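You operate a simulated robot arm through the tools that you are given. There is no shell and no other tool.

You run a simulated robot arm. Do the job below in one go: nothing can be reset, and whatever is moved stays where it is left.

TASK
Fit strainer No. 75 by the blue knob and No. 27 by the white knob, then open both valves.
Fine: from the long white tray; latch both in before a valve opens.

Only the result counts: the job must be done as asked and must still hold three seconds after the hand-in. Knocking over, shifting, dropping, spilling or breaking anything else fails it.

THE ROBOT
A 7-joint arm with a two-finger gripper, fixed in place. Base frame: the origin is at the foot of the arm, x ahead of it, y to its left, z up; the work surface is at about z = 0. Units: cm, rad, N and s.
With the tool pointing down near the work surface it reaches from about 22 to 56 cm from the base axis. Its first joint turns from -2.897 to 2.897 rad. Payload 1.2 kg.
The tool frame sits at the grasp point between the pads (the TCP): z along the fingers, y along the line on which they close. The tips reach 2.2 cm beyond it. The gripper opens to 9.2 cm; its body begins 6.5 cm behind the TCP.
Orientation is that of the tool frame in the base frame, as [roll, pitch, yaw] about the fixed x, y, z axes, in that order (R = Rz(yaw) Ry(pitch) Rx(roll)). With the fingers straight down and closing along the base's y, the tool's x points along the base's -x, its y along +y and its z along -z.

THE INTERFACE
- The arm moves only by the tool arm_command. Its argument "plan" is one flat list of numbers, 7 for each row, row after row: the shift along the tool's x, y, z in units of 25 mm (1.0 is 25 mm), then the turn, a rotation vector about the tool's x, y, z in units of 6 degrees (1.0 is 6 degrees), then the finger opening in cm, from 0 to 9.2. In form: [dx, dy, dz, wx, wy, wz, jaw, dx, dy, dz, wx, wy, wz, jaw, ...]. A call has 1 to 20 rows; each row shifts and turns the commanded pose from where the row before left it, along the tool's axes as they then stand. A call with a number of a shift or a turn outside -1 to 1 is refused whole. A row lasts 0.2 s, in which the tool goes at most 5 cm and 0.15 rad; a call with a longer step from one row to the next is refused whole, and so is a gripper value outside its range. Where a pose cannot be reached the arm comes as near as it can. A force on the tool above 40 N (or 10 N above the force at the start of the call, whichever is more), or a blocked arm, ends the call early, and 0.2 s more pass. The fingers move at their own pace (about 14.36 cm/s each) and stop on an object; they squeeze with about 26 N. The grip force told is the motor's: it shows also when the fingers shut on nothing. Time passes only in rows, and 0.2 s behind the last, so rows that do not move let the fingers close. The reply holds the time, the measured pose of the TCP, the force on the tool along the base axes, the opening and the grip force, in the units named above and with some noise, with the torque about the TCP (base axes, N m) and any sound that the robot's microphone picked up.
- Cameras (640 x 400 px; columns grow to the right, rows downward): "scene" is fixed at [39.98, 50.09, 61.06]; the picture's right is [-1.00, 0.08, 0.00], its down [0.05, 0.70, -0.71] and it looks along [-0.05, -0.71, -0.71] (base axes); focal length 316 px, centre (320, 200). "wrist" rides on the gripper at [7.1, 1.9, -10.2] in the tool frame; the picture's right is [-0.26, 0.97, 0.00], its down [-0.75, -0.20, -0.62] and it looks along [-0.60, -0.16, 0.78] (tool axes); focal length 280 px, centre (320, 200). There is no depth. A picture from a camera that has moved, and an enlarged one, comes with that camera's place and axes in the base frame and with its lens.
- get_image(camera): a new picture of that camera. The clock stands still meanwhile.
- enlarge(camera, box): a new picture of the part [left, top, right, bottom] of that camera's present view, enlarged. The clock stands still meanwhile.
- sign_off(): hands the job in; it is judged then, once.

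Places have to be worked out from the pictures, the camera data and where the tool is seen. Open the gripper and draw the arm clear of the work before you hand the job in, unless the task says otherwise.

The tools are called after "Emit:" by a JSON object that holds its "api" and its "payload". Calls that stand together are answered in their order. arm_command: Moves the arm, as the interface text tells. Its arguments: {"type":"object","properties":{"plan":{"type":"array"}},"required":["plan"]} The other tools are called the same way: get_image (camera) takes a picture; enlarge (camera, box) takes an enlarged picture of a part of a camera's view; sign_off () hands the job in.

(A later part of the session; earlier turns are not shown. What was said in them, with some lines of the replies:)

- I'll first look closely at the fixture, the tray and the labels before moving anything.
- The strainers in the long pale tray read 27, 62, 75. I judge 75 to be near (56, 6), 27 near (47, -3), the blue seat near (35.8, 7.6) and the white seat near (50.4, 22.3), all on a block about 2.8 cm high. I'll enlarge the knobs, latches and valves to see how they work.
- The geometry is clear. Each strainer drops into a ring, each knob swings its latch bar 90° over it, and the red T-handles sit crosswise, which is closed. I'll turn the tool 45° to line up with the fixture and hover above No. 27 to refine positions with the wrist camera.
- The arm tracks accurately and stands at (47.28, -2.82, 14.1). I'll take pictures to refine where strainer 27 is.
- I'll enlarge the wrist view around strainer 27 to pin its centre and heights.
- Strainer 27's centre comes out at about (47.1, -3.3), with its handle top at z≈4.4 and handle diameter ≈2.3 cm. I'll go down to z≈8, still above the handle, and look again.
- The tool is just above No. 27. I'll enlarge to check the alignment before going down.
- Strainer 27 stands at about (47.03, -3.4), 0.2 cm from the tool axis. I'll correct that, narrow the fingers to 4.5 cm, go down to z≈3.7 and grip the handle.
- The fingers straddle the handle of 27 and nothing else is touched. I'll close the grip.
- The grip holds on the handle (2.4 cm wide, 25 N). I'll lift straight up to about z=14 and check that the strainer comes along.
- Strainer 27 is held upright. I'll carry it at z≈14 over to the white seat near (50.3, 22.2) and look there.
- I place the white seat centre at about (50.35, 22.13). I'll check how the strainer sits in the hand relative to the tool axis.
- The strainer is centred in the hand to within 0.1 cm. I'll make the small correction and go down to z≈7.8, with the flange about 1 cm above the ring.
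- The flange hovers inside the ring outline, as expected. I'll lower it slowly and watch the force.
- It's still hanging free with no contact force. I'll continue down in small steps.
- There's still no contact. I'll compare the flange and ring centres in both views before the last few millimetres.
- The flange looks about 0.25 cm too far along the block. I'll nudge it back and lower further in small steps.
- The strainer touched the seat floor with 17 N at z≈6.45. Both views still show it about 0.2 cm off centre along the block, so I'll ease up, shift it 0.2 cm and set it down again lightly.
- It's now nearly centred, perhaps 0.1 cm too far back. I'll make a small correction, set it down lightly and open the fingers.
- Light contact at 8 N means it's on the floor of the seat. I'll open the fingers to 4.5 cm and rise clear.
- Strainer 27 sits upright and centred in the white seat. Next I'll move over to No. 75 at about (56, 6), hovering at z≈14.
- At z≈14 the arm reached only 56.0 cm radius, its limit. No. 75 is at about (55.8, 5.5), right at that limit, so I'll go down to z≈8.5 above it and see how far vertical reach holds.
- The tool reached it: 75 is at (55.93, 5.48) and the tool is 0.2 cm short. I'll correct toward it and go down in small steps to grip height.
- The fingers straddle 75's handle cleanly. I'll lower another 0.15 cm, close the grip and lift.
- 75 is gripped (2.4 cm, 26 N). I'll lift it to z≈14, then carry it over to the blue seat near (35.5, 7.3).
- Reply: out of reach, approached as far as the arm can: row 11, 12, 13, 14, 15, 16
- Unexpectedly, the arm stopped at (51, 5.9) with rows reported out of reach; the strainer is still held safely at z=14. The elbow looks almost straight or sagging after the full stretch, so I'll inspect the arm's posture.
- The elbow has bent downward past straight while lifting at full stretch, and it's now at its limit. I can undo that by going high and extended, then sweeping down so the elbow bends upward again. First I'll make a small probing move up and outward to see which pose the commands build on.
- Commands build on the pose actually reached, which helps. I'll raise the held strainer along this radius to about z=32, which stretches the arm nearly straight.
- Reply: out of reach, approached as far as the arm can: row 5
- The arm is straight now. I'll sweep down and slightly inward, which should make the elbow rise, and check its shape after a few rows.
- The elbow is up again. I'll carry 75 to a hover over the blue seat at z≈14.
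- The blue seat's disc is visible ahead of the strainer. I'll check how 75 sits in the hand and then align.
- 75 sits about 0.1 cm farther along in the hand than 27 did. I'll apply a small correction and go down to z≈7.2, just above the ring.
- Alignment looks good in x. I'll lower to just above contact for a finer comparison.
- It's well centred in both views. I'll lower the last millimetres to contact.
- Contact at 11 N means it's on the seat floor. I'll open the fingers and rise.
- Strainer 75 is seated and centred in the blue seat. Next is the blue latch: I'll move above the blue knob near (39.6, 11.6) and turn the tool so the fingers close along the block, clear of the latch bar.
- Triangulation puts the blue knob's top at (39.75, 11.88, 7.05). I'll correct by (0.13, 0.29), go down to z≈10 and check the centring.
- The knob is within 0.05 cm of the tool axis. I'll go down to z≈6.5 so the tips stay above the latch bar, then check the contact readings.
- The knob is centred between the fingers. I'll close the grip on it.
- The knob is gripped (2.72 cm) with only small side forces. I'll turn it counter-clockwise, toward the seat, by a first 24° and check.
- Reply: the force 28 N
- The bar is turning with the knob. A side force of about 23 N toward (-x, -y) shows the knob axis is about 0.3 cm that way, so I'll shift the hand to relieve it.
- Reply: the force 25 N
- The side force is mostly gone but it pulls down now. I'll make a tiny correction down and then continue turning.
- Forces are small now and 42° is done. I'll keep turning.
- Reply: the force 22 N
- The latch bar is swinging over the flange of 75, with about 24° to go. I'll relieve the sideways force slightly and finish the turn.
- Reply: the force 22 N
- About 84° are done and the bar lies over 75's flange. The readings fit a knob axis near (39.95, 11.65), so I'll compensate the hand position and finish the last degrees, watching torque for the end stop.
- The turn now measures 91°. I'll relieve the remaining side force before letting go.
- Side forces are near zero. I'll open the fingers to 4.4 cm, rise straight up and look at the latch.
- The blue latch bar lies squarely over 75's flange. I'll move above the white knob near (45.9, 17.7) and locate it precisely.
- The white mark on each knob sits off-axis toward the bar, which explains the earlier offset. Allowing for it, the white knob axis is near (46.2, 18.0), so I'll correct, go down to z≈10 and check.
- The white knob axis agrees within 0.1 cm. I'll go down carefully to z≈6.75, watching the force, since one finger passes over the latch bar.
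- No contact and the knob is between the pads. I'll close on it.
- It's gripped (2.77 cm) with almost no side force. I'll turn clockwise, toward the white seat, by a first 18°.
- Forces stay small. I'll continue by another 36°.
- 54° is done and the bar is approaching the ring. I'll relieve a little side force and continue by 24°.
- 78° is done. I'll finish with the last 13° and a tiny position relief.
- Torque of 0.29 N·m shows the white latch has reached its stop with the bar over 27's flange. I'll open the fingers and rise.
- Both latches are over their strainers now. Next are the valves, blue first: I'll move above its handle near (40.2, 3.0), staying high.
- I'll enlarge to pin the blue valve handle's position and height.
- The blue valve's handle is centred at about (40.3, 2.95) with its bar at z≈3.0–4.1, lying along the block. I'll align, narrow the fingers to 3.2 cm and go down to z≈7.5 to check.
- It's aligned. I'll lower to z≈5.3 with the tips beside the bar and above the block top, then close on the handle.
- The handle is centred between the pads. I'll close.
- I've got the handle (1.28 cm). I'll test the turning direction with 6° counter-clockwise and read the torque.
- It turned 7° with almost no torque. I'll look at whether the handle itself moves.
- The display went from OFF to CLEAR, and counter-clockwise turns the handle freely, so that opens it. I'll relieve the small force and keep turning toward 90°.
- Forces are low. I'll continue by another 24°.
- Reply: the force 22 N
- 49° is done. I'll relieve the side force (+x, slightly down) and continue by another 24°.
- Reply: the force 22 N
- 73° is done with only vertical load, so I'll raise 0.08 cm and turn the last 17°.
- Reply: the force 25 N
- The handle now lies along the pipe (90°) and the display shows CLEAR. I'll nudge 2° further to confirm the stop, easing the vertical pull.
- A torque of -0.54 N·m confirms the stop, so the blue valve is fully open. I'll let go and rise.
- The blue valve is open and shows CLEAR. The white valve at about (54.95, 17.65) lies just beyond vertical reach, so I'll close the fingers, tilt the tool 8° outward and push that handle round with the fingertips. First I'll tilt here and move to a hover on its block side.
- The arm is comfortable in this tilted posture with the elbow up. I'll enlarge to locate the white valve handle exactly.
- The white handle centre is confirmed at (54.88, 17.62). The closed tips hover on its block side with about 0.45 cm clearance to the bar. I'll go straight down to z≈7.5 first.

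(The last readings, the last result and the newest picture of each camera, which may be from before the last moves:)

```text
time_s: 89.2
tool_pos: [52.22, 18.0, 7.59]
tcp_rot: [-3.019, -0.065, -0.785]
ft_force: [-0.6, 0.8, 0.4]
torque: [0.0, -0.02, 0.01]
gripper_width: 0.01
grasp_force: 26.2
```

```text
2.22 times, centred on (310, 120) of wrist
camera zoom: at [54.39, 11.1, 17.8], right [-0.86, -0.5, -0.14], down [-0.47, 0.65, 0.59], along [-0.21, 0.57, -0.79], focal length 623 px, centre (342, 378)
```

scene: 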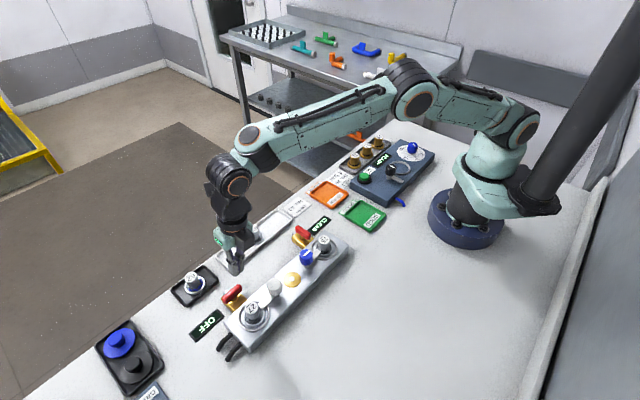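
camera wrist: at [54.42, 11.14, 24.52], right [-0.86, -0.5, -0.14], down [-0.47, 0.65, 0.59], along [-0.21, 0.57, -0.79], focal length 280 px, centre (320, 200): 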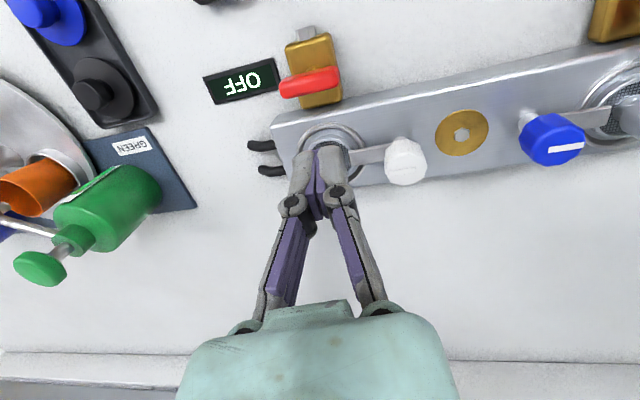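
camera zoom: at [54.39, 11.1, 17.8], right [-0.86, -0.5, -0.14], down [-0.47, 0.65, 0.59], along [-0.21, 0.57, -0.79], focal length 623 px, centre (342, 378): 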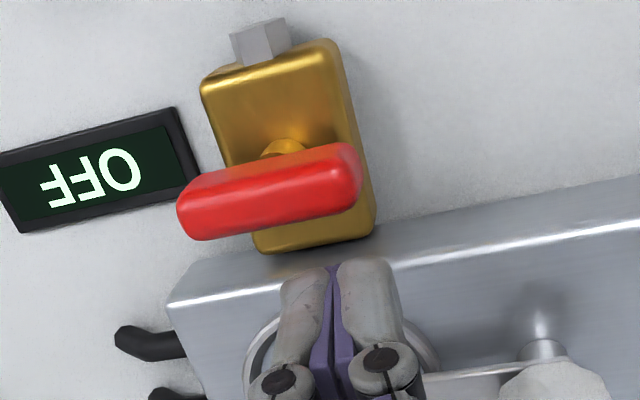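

The tips are on the block side of the handle's near end, clear of it. I'll descend the last 2.2 cm.

Emit:
{"api": "arm_command", "payload": {"plan": [-0.035, 0.065, 0.523, 0, 0, 0, 0, -0.0227, 0.043, 0.348, 0, 0, 0, 0, 0, 0, 0, 0, 0, 0, 0]}}

Emit:
{"api": "enlarge", "payload": {"camera": "scene", "box": [205, 250, 285, 330]}}

Emit:
{"api": "enlarge", "payload": {"camera": "wrist", "box": [220, 50, 400, 230]}}

```text
time_s: 90.0
tool_pos: [52.08, 17.78, 5.39]
tcp_rot: [-3.02, -0.066, -0.787]
ft_force: [0.6, 0.5, -0.2]
torque: [-0.02, 0.02, -0.01]
gripper_width: 0.02
grasp_force: 26.1
```

```text
5.00 times, centred on (245, 290) of scene
camera zoom: at [39.98, 50.09, 61.06], right [-1.0, 0.08, 0.0], down [0.05, 0.7, -0.71], along [-0.05, -0.71, -0.71], focal length 1577 px, centre (695, -250)
```

zoom: 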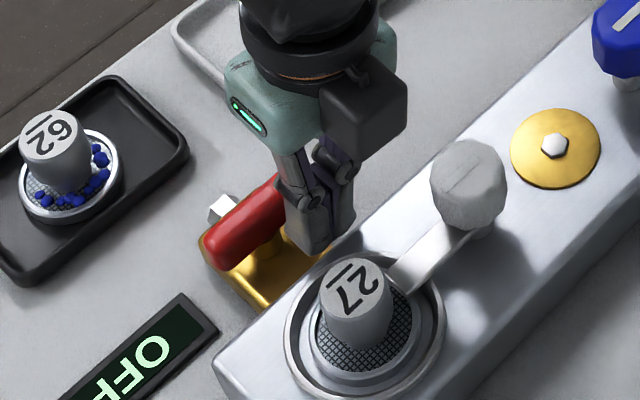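

```text
2.22 times, centred on (310, 140) of wrist
camera zoom: at [54.39, 11.08, 15.64], right [-0.86, -0.5, -0.14], down [-0.47, 0.65, 0.59], along [-0.21, 0.57, -0.79], focal length 623 px, centre (342, 333)
```

zoom: 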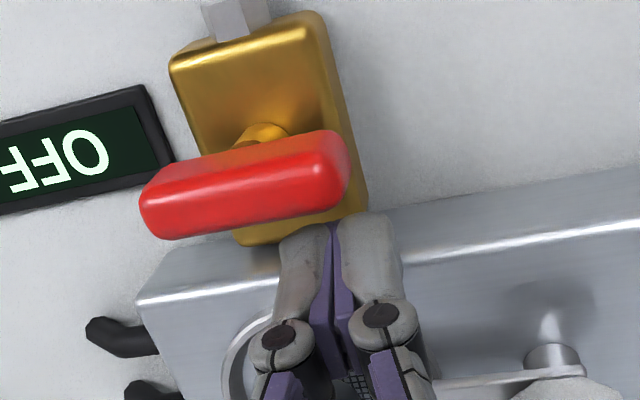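

The tips sit beside the bar. I'll push slowly outward (-v, counter-clockwise) by 0.8 cm and watch force and display.

Emit:
{"api": "arm_command", "payload": {"plan": [0.1, 0, 0.0065, 0, 0, 0, 0, 0.1, 0, 0.0065, 0, 0, 0, 0, 0.06, 0, 0.004, 0, 0, 0, 0, 0.06, 0, 0.004, 0, 0, 0, 0, 0, 0, 0, 0, 0, 0, 0]}}

Emit:
{"api": "enlarge", "payload": {"camera": "scene", "box": [205, 250, 285, 330]}}

Emit:
{"api": "enlarge", "payload": {"camera": "wrist", "box": [220, 50, 400, 230]}}

```text
time_s: 91.2
tool_pos: [52.67, 17.44, 5.56]
tcp_rot: [-3.019, -0.065, -0.786]
ft_force: [-6.0, 3.3, 1.9]
torque: [0.05, 0.06, 0.07]
gripper_width: 0.01
grasp_force: 27.5
```

```text
5.00 times, centred on (245, 290) of scene
camera zoom: at [39.98, 50.09, 61.06], right [-1.0, 0.08, 0.0], down [0.05, 0.7, -0.71], along [-0.05, -0.71, -0.71], focal length 1577 px, centre (695, -250)
```

zoom: 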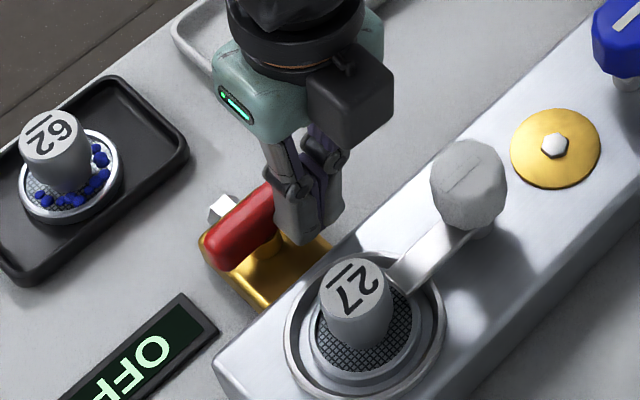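

```text
2.22 times, centred on (310, 140) of wrist
camera zoom: at [54.88, 10.61, 15.65], right [-0.86, -0.5, -0.13], down [-0.47, 0.65, 0.6], along [-0.21, 0.57, -0.79], focal length 623 px, centre (342, 333)
```

zoom: 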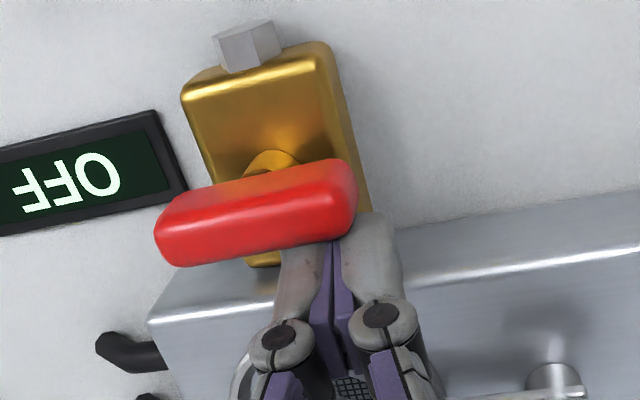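

Contact was just made at 7 N. I'll push another 0.35 cm and see whether the handle yields.

Emit:
{"api": "arm_command", "payload": {"plan": [0.05, 0, 0.0033, 0, 0, 0, 0, 0.05, 0, 0.0033, 0, 0, 0, 0, 0.04, 0, 0.0026, 0, 0, 0, 0, 0, 0, 0, 0, 0, 0, 0]}}

Emit:
{"api": "enlarge", "payload": {"camera": "scene", "box": [205, 250, 285, 330]}}

Emit:
{"api": "enlarge", "payload": {"camera": "wrist", "box": [220, 50, 400, 230]}}

```text
time_s: 92.1
tool_pos: [52.75, 16.93, 5.33]
tcp_rot: [-3.026, -0.063, -0.784]
ft_force: [-1.0, -1.4, 0.4]
torque: [-0.03, 0.02, 0.03]
gripper_width: 0.0
grasp_force: 28.1
stopped in row 4: the force on the tool passed its limit at 41 N (the readings are from after the stop); the commanded pose is now the measured one
```

```text
5.00 times, centred on (245, 290) of scene
camera zoom: at [39.98, 50.09, 61.06], right [-1.0, 0.08, 0.0], down [0.05, 0.7, -0.71], along [-0.05, -0.71, -0.71], focal length 1577 px, centre (695, -250)
```

zoom: 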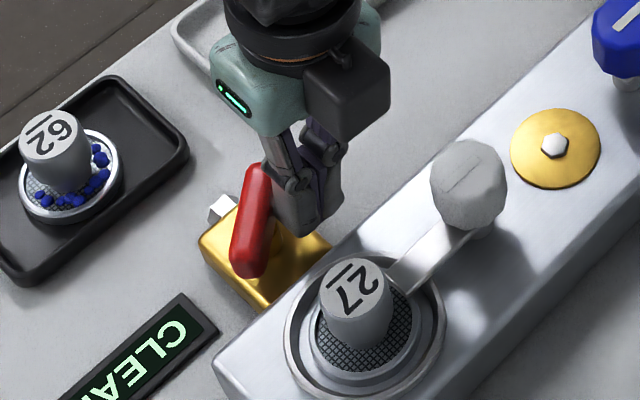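

```text
2.22 times, centred on (310, 140) of wrist
camera zoom: at [55.04, 10.26, 15.57], right [-0.86, -0.5, -0.13], down [-0.47, 0.65, 0.6], along [-0.21, 0.57, -0.79], focal length 623 px, centre (342, 333)
```

zoom: 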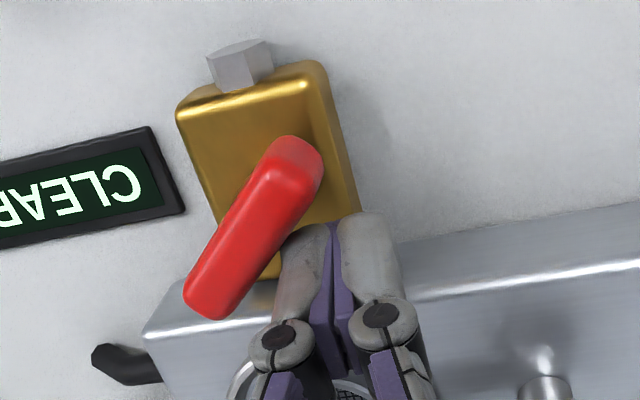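

The handle broke free and swung about 40° counter-clockwise, and the white display now reads CLEAR. I'll reposition the tips nearer the handle's end, moving away from it first, and then push on to the stop.

Emit:
{"api": "arm_command", "payload": {"plan": [0.068, 0.279, -0.03, 0, 0, 0, 0, 0.068, 0.278, -0.03, 0, 0, 0, 0, 0, 0, 0, 0, 0, 0, 0]}}

Emit:
{"api": "enlarge", "payload": {"camera": "wrist", "box": [200, 50, 400, 230]}}

Emit:
{"api": "enlarge", "payload": {"camera": "scene", "box": [205, 250, 285, 330]}}

```text
time_s: 92.9
tool_pos: [51.91, 15.87, 5.4]
tcp_rot: [-3.026, -0.062, -0.785]
ft_force: [-0.4, -0.1, -0.6]
torque: [0.02, -0.01, -0.02]
gripper_width: 0.03
grasp_force: 28.0
```

```text
2.22 times, centred on (300, 140) of wrist
camera zoom: at [54.3, 9.04, 15.61], right [-0.86, -0.5, -0.13], down [-0.47, 0.65, 0.6], along [-0.21, 0.57, -0.79], focal length 623 px, centre (364, 333)
```

zoom: 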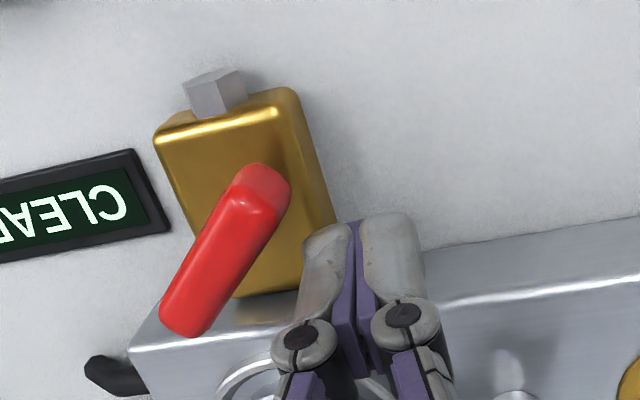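

```text
5.00 times, centred on (245, 290) of scene
camera zoom: at [39.98, 50.09, 61.06], right [-1.0, 0.08, 0.0], down [0.05, 0.7, -0.71], along [-0.05, -0.71, -0.71], focal length 1577 px, centre (695, -250)
```

zoom: 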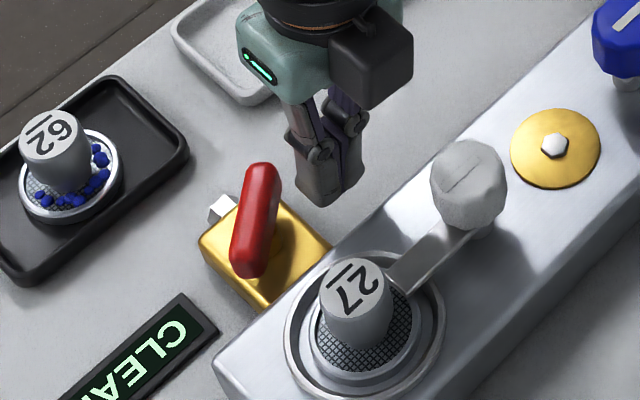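

The tips are clear and aimed at the trailing face near the handle's end. I'll push along the opening arc in 0.3 cm steps.

Emit:
{"api": "arm_command", "payload": {"plan": [0.107, -0.0544, 0.0138, 0, 0, 0, 0, 0.107, -0.0544, 0.0138, 0, 0, 0, 0, 0.107, -0.0544, 0.0138, 0, 0, 0, 0, 0.107, -0.0544, 0.0138, 0, 0, 0, 0, 0, 0, 0, 0, 0, 0, 0]}}

Emit:
{"api": "enlarge", "payload": {"camera": "wrist", "box": [200, 50, 400, 230]}}

Emit:
{"api": "enlarge", "payload": {"camera": "scene", "box": [205, 250, 285, 330]}}

```text
time_s: 94.1
tool_pos: [53.07, 15.43, 5.43]
tcp_rot: [-3.027, -0.063, -0.785]
ft_force: [-0.8, 0.2, -0.2]
torque: [0.0, 0.01, 0.01]
gripper_width: 0.0
grasp_force: 28.5
```

```text
2.22 times, centred on (300, 140) of wrist
camera zoom: at [55.45, 8.69, 15.63], right [-0.86, -0.5, -0.13], down [-0.47, 0.65, 0.6], along [-0.21, 0.57, -0.79], focal length 623 px, centre (364, 333)
```

zoom: 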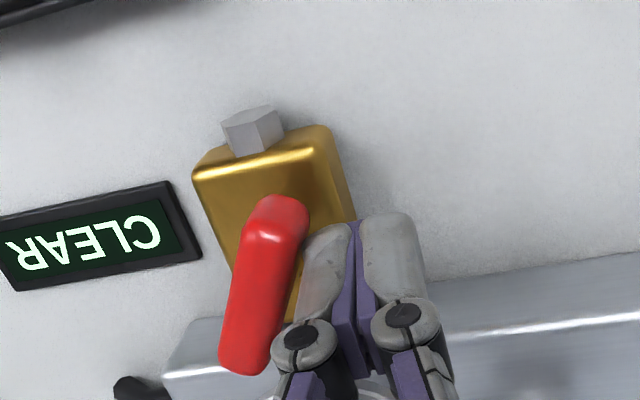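

```text
5.00 times, centred on (245, 290) of scene
camera zoom: at [39.98, 50.09, 61.06], right [-1.0, 0.08, 0.0], down [0.05, 0.7, -0.71], along [-0.05, -0.71, -0.71], focal length 1577 px, centre (695, -250)
```

zoom: 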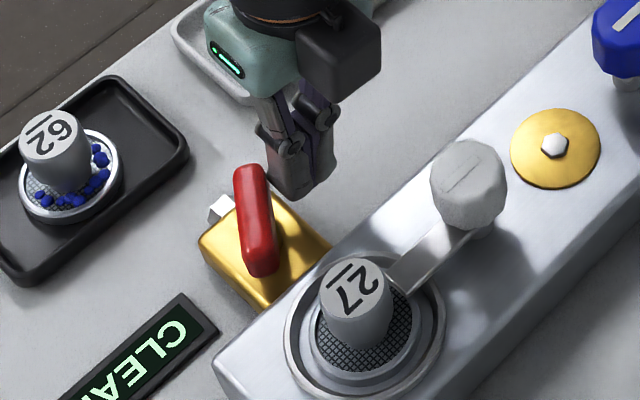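

The handle is turning freely, now past about 55°. I'll continue the push.

Emit:
{"api": "arm_command", "payload": {"plan": [0.107, -0.0544, 0.0138, 0, 0, 0, 0, 0.107, -0.0544, 0.0138, 0, 0, 0, 0, 0.107, -0.0544, 0.0138, 0, 0, 0, 0, 0, 0, 0, 0, 0, 0, 0]}}

Emit:
{"api": "enlarge", "payload": {"camera": "wrist", "box": [200, 50, 400, 230]}}

Emit:
{"api": "enlarge", "payload": {"camera": "scene", "box": [205, 250, 285, 330]}}

```text
time_s: 95.1
tool_pos: [54.07, 15.2, 5.32]
tcp_rot: [-3.028, -0.062, -0.787]
ft_force: [0.9, 0.0, 0.1]
torque: [0.02, -0.01, 0.01]
gripper_width: 0.01
grasp_force: 27.9
```

```text
2.22 times, centred on (300, 140) of wrist
camera zoom: at [56.36, 8.41, 15.64], right [-0.86, -0.5, -0.13], down [-0.47, 0.65, 0.6], along [-0.21, 0.57, -0.79], focal length 623 px, centre (364, 333)
```

zoom: 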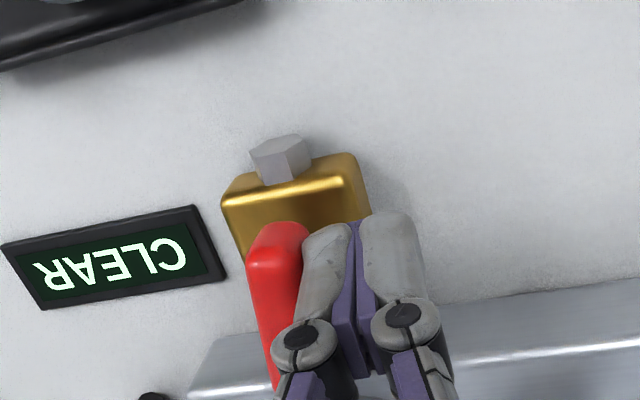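

```text
5.00 times, centred on (245, 290) of scene
camera zoom: at [39.98, 50.09, 61.06], right [-1.0, 0.08, 0.0], down [0.05, 0.7, -0.71], along [-0.05, -0.71, -0.71], focal length 1577 px, centre (695, -250)
```

zoom: 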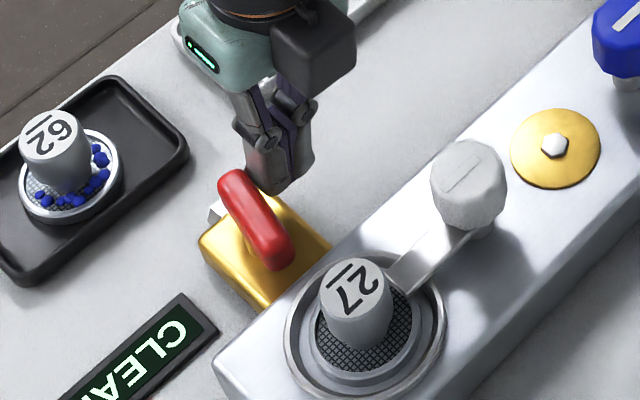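

About 70° is done. I'll push the last part in small steps toward +x, watching for the stop.

Emit:
{"api": "arm_command", "payload": {"plan": [0.042, -0.07, 0.0115, 0, 0, 0, 0, 0.042, -0.07, 0.0115, 0, 0, 0, 0, 0.03, -0.05, 0.008, 0, 0, 0, 0, 0, 0, 0, 0, 0, 0, 0]}}

Emit:
{"api": "enlarge", "payload": {"camera": "scene", "box": [205, 250, 285, 330]}}

Emit:
{"api": "enlarge", "payload": {"camera": "wrist", "box": [200, 50, 400, 230]}}

```text
time_s: 96.1
tool_pos: [54.49, 15.32, 5.3]
tcp_rot: [-3.03, -0.06, -0.783]
ft_force: [-16.9, -5.9, 5.0]
torque: [-0.02, 0.21, 0.14]
gripper_width: 0.01
grasp_force: 27.9
```

```text
5.00 times, centred on (245, 290) of scene
camera zoom: at [39.98, 50.09, 61.06], right [-1.0, 0.08, 0.0], down [0.05, 0.7, -0.71], along [-0.05, -0.71, -0.71], focal length 1577 px, centre (695, -250)
```

zoom: 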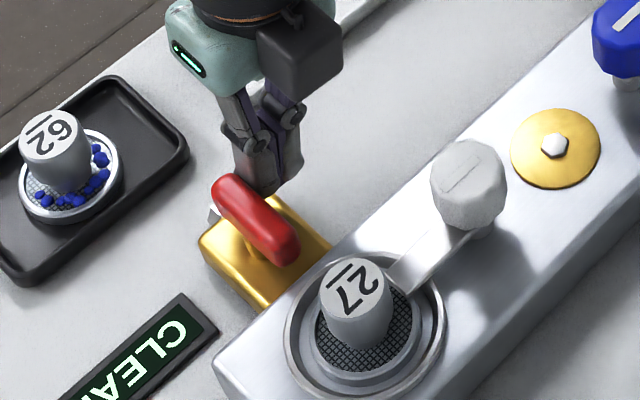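

```text
2.22 times, centred on (300, 140) of wrist
camera zoom: at [56.84, 8.51, 15.58], right [-0.86, -0.5, -0.12], down [-0.47, 0.65, 0.6], along [-0.22, 0.57, -0.79], focal length 623 px, centre (364, 333)
```

zoom: 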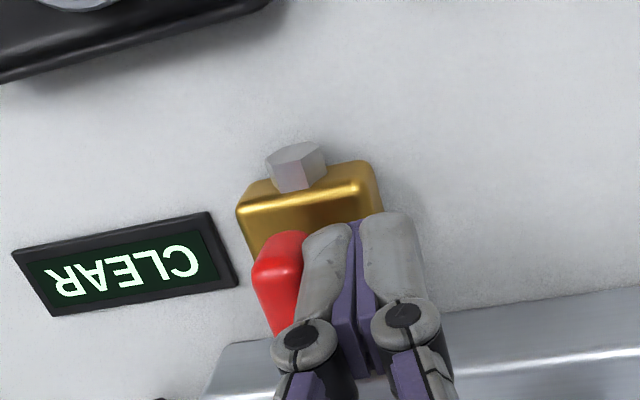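

The handle is nearly along the pipe. I'll push slightly further along the block direction to bring it against its stop.

Emit:
{"api": "arm_command", "payload": {"plan": [0, -0.05, 0.006, 0, 0, 0, 0, 0, -0.05, 0.006, 0, 0, 0, 0, 0, 0, 0, 0, 0, 0, 0]}}

Emit:
{"api": "enlarge", "payload": {"camera": "scene", "box": [205, 250, 285, 330]}}

```text
time_s: 96.7
tool_pos: [54.38, 15.22, 5.26]
tcp_rot: [-3.037, -0.061, -0.784]
ft_force: [-3.9, -2.3, 2.1]
torque: [-0.01, 0.06, 0.02]
gripper_width: 0.01
grasp_force: 27.9
stopped in row 2: the force on the tool passed its limit at 42 N (the readings are from after the stop); the commanded pose is now the measured one
```

```text
5.00 times, centred on (245, 290) of scene
camera zoom: at [39.98, 50.09, 61.06], right [-1.0, 0.08, 0.0], down [0.05, 0.7, -0.71], along [-0.05, -0.71, -0.71], focal length 1577 px, centre (695, -250)
```

zoom: 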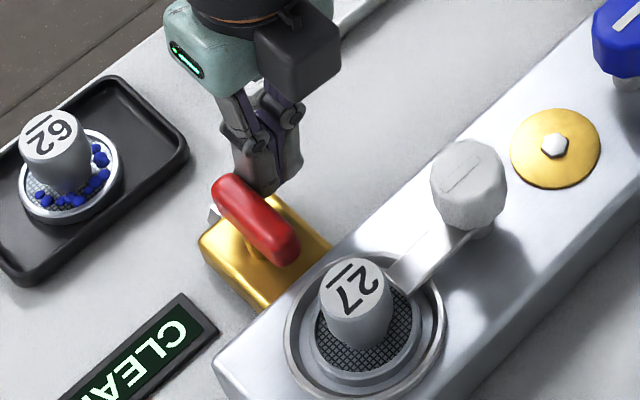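

Force reached 42 N with no further motion, so the handle is at its stop. I'll back away from it, rise while drawing inward, and inspect both valves.

Emit:
{"api": "arm_command", "payload": {"plan": [0, 0.2, -0.025, 0, 0, 0, 0, 0, 0.2, -0.025, 0, 0, 0, 0, 0.03, -0.055, -0.445, 0, 0, 0, 0, -0.135, 0.234, -0.947, 0, 0, 0, 0, -0.135, 0.234, -0.947, 0, 0, 0, 0, -0.135, 0.234, -0.947, 0, 0, 0, 0, -0.135, 0.234, -0.947, 0, 0, 0, 0, 0, 0, 0, 0, 0, 0, 0]}}

Emit:
{"api": "get_image", "payload": {"camera": "wrist"}}

Emit:
{"api": "get_image", "payload": {"camera": "scene"}}

Emit:
{"api": "enlarge", "payload": {"camera": "scene", "box": [205, 250, 285, 330]}}

```text
time_s: 98.5
tool_pos: [50.09, 13.67, 15.5]
tcp_rot: [-3.036, -0.061, -0.784]
ft_force: [0.2, 0.5, -0.4]
torque: [-0.01, -0.02, 0.0]
gripper_width: 0.01
grasp_force: 28.1
```

```text
taken
camera wrist: at [52.49, 6.83, 25.77], right [-0.86, -0.5, -0.12], down [-0.46, 0.66, 0.6], along [-0.22, 0.57, -0.79], focal length 280 px, centre (320, 200)
```

wrist: 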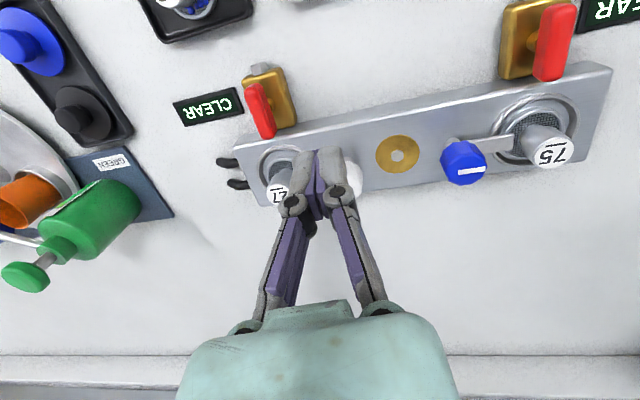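

```text
taken
```

scene: 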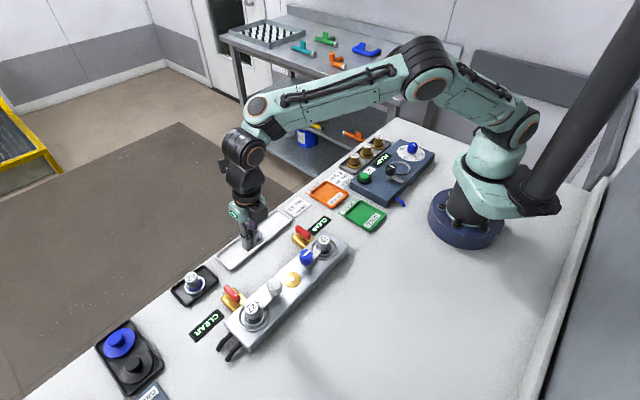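

```text
5.00 times, centred on (245, 290) of scene
camera zoom: at [39.98, 50.09, 61.06], right [-1.0, 0.08, 0.0], down [0.05, 0.7, -0.71], along [-0.05, -0.71, -0.71], focal length 1577 px, centre (695, -250)
```

zoom: 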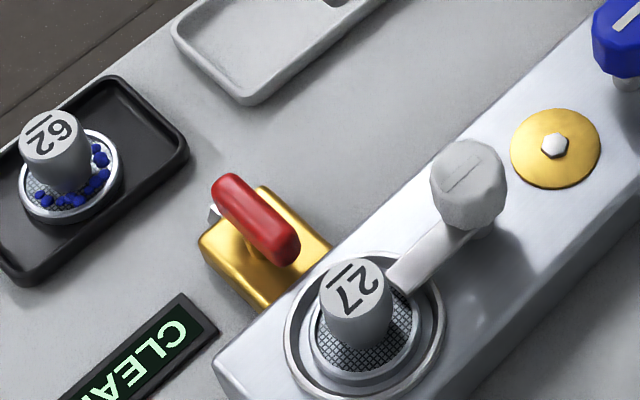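

Both displays read CLEAR. I'll compare the white handle's angle with its pipe body and with the blue one.

Emit:
{"api": "enlarge", "payload": {"camera": "wrist", "box": [170, 50, 310, 150]}}

Emit:
{"api": "enlarge", "payload": {"camera": "wrist", "box": [420, 0, 620, 190]}}

Emit:
{"api": "enlarge", "payload": {"camera": "scene", "box": [215, 275, 265, 325]}}

Emit:
{"api": "enlarge", "payload": {"camera": "scene", "box": [280, 215, 330, 265]}}

```text
4.00 times, centred on (240, 100) of wrist
camera zoom: at [52.49, 6.83, 25.77], right [-0.86, -0.5, -0.12], down [-0.46, 0.66, 0.6], along [-0.22, 0.57, -0.79], focal length 1122 px, centre (640, 600)
```

zoom: 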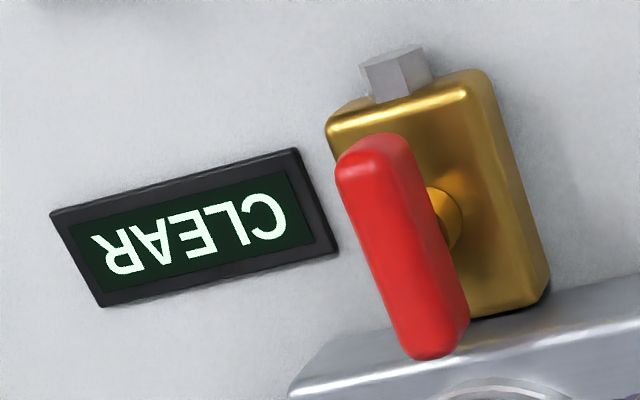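

```text
2.11 times, centred on (520, 95) of wrist
camera zoom: at [52.49, 6.83, 25.77], right [-0.86, -0.5, -0.12], down [-0.46, 0.66, 0.6], along [-0.22, 0.57, -0.79], focal length 590 px, centre (-101, 421)
```

zoom: 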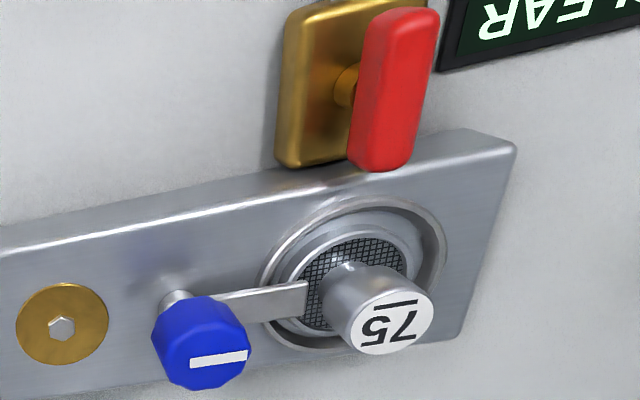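

```text
8.00 times, centred on (240, 300) of scene
camera zoom: at [39.98, 50.09, 61.06], right [-1.0, 0.08, 0.0], down [0.05, 0.7, -0.71], along [-0.05, -0.71, -0.71], focal length 2524 px, centre (960, -600)
```

zoom: 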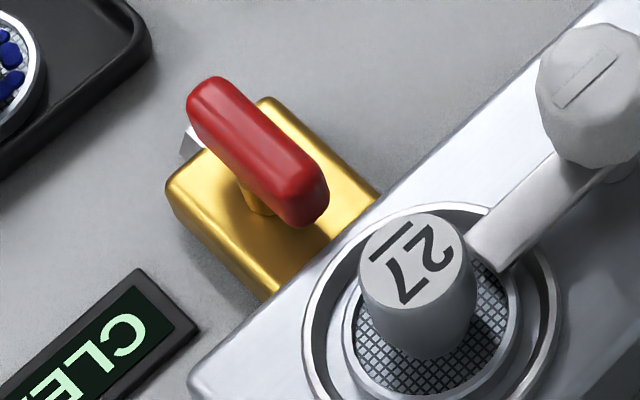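

```text
8.00 times, centred on (305, 240) of scene
camera zoom: at [39.98, 50.09, 61.06], right [-1.0, 0.08, 0.0], down [0.05, 0.7, -0.71], along [-0.05, -0.71, -0.71], focal length 2524 px, centre (440, -120)
```

zoom: 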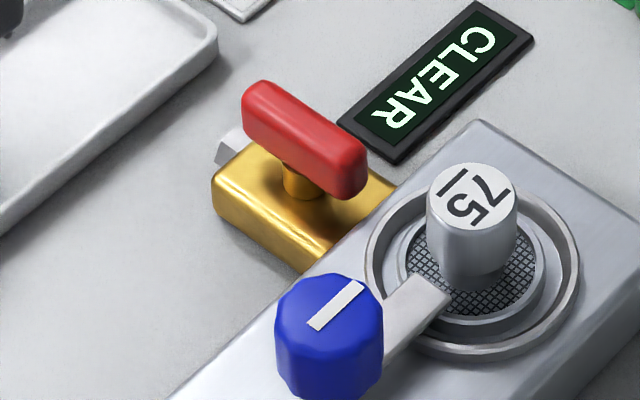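

The white handle lies within 1–2° of its pipe axis, like the blue one, and both displays read CLEAR. Both strainers sit latched, so I'll now rise, draw the arm back clear of the work, level the tool and open the gripper.

Emit:
{"api": "arm_command", "payload": {"plan": [0, 0, -0.5, 0, 0, 0, 0, -0.02, 0.4, -0.85, 0, 0, 0, 0, -0.02, 0.4, -0.85, 0, 0, 0, 3, -0.02, 0.4, -0.85, 0, 0, 0, 6, -0.02, 0.4, -0.85, 0, 0, 0, 9, -0.02, 0.4, -0.85, 0, 0, 0, 9, -0.02, 0.4, -0.85, 0, 0, 0, 9, -0.02, 0.4, -0.85, 0, 0, 0, 9, -0.02, 0.4, -0.6, 0, 0, 0, 9, 0, 0, 0, -0.5875, -0.3145, 0, 9, 0, 0, 0, -0.5, -0.27, 0, 9, 0, 0, 0, 0, 0, 0, 9, 0, 0, 0, 0, 0, 0, 9]}}

Emit:
{"api": "get_image", "payload": {"camera": "scene"}}

Emit:
{"api": "enlarge", "payload": {"camera": "scene", "box": [180, 190, 360, 350]}}

Emit:
{"api": "get_image", "payload": {"camera": "wrist"}}

```text
time_s: 101.2
tool_pos: [42.11, 7.59, 32.12]
tcp_rot: [3.133, -0.001, -0.784]
ft_force: [0.1, 0.3, 0.1]
torque: [0.0, 0.01, -0.03]
gripper_width: 8.99
grasp_force: 0.0
```

```text
taken
```

scene: 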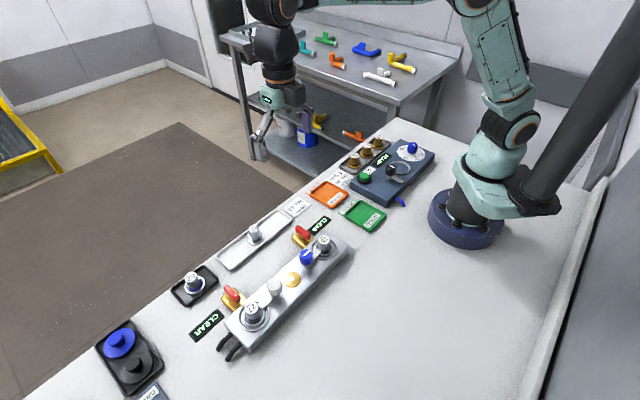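

```text
2.50 times, centred on (270, 270) of scene
camera zoom: at [39.98, 50.09, 61.06], right [-1.0, 0.08, 0.0], down [0.05, 0.7, -0.71], along [-0.05, -0.71, -0.71], focal length 789 px, centre (445, 25)
```

zoom: 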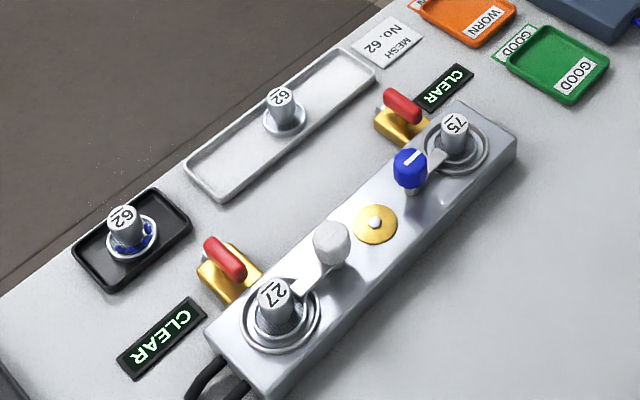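

```text
taken
camera wrist: at [45.82, 1.26, 42.23], right [-0.87, -0.5, 0.01], down [-0.39, 0.68, 0.62], along [-0.32, 0.54, -0.78], focal length 280 px, centre (320, 200)
```

wrist: 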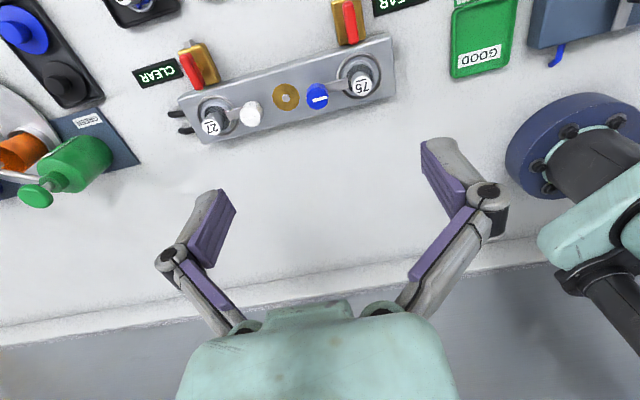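

No. 75 is latched by the blue knob and No. 27 by the white knob. Both valves are open, both displays show CLEAR, the other items are where they were, and the arm is clear with the gripper open. I'm handing the job in.

Emit:
{"api": "sign_off", "payload": {}}

```text
The job is handed in.
```

I fitted strainer No. 75 by the blue knob and No. 27 by the white knob, both from the long white tray. I latched both before opening either valve. Both valves are now open and both displays read CLEAR.

- **Latches:** each latch bar lies over its strainer's flange. The white knob reached a clear end stop. The blue knob was turned about 91° without a firm stop being felt, but its bar lines up with the block.
- **Valves:** both handles are at their stops and line up with the pipe to within about 2°. The white valve was just beyond vertical reach, so I tilted the tool and pushed its handle round with the closed fingertips. It stuck at first and then swung about 40° at once, without touching anything else.
- **Everything else:** the two remaining No. 62 strainers, the trays and the signs look to be where they were in the last pictures. The gripper is open and the arm is clear of the work.

The job is handed in; the reply confirmed that but gave no verdict.
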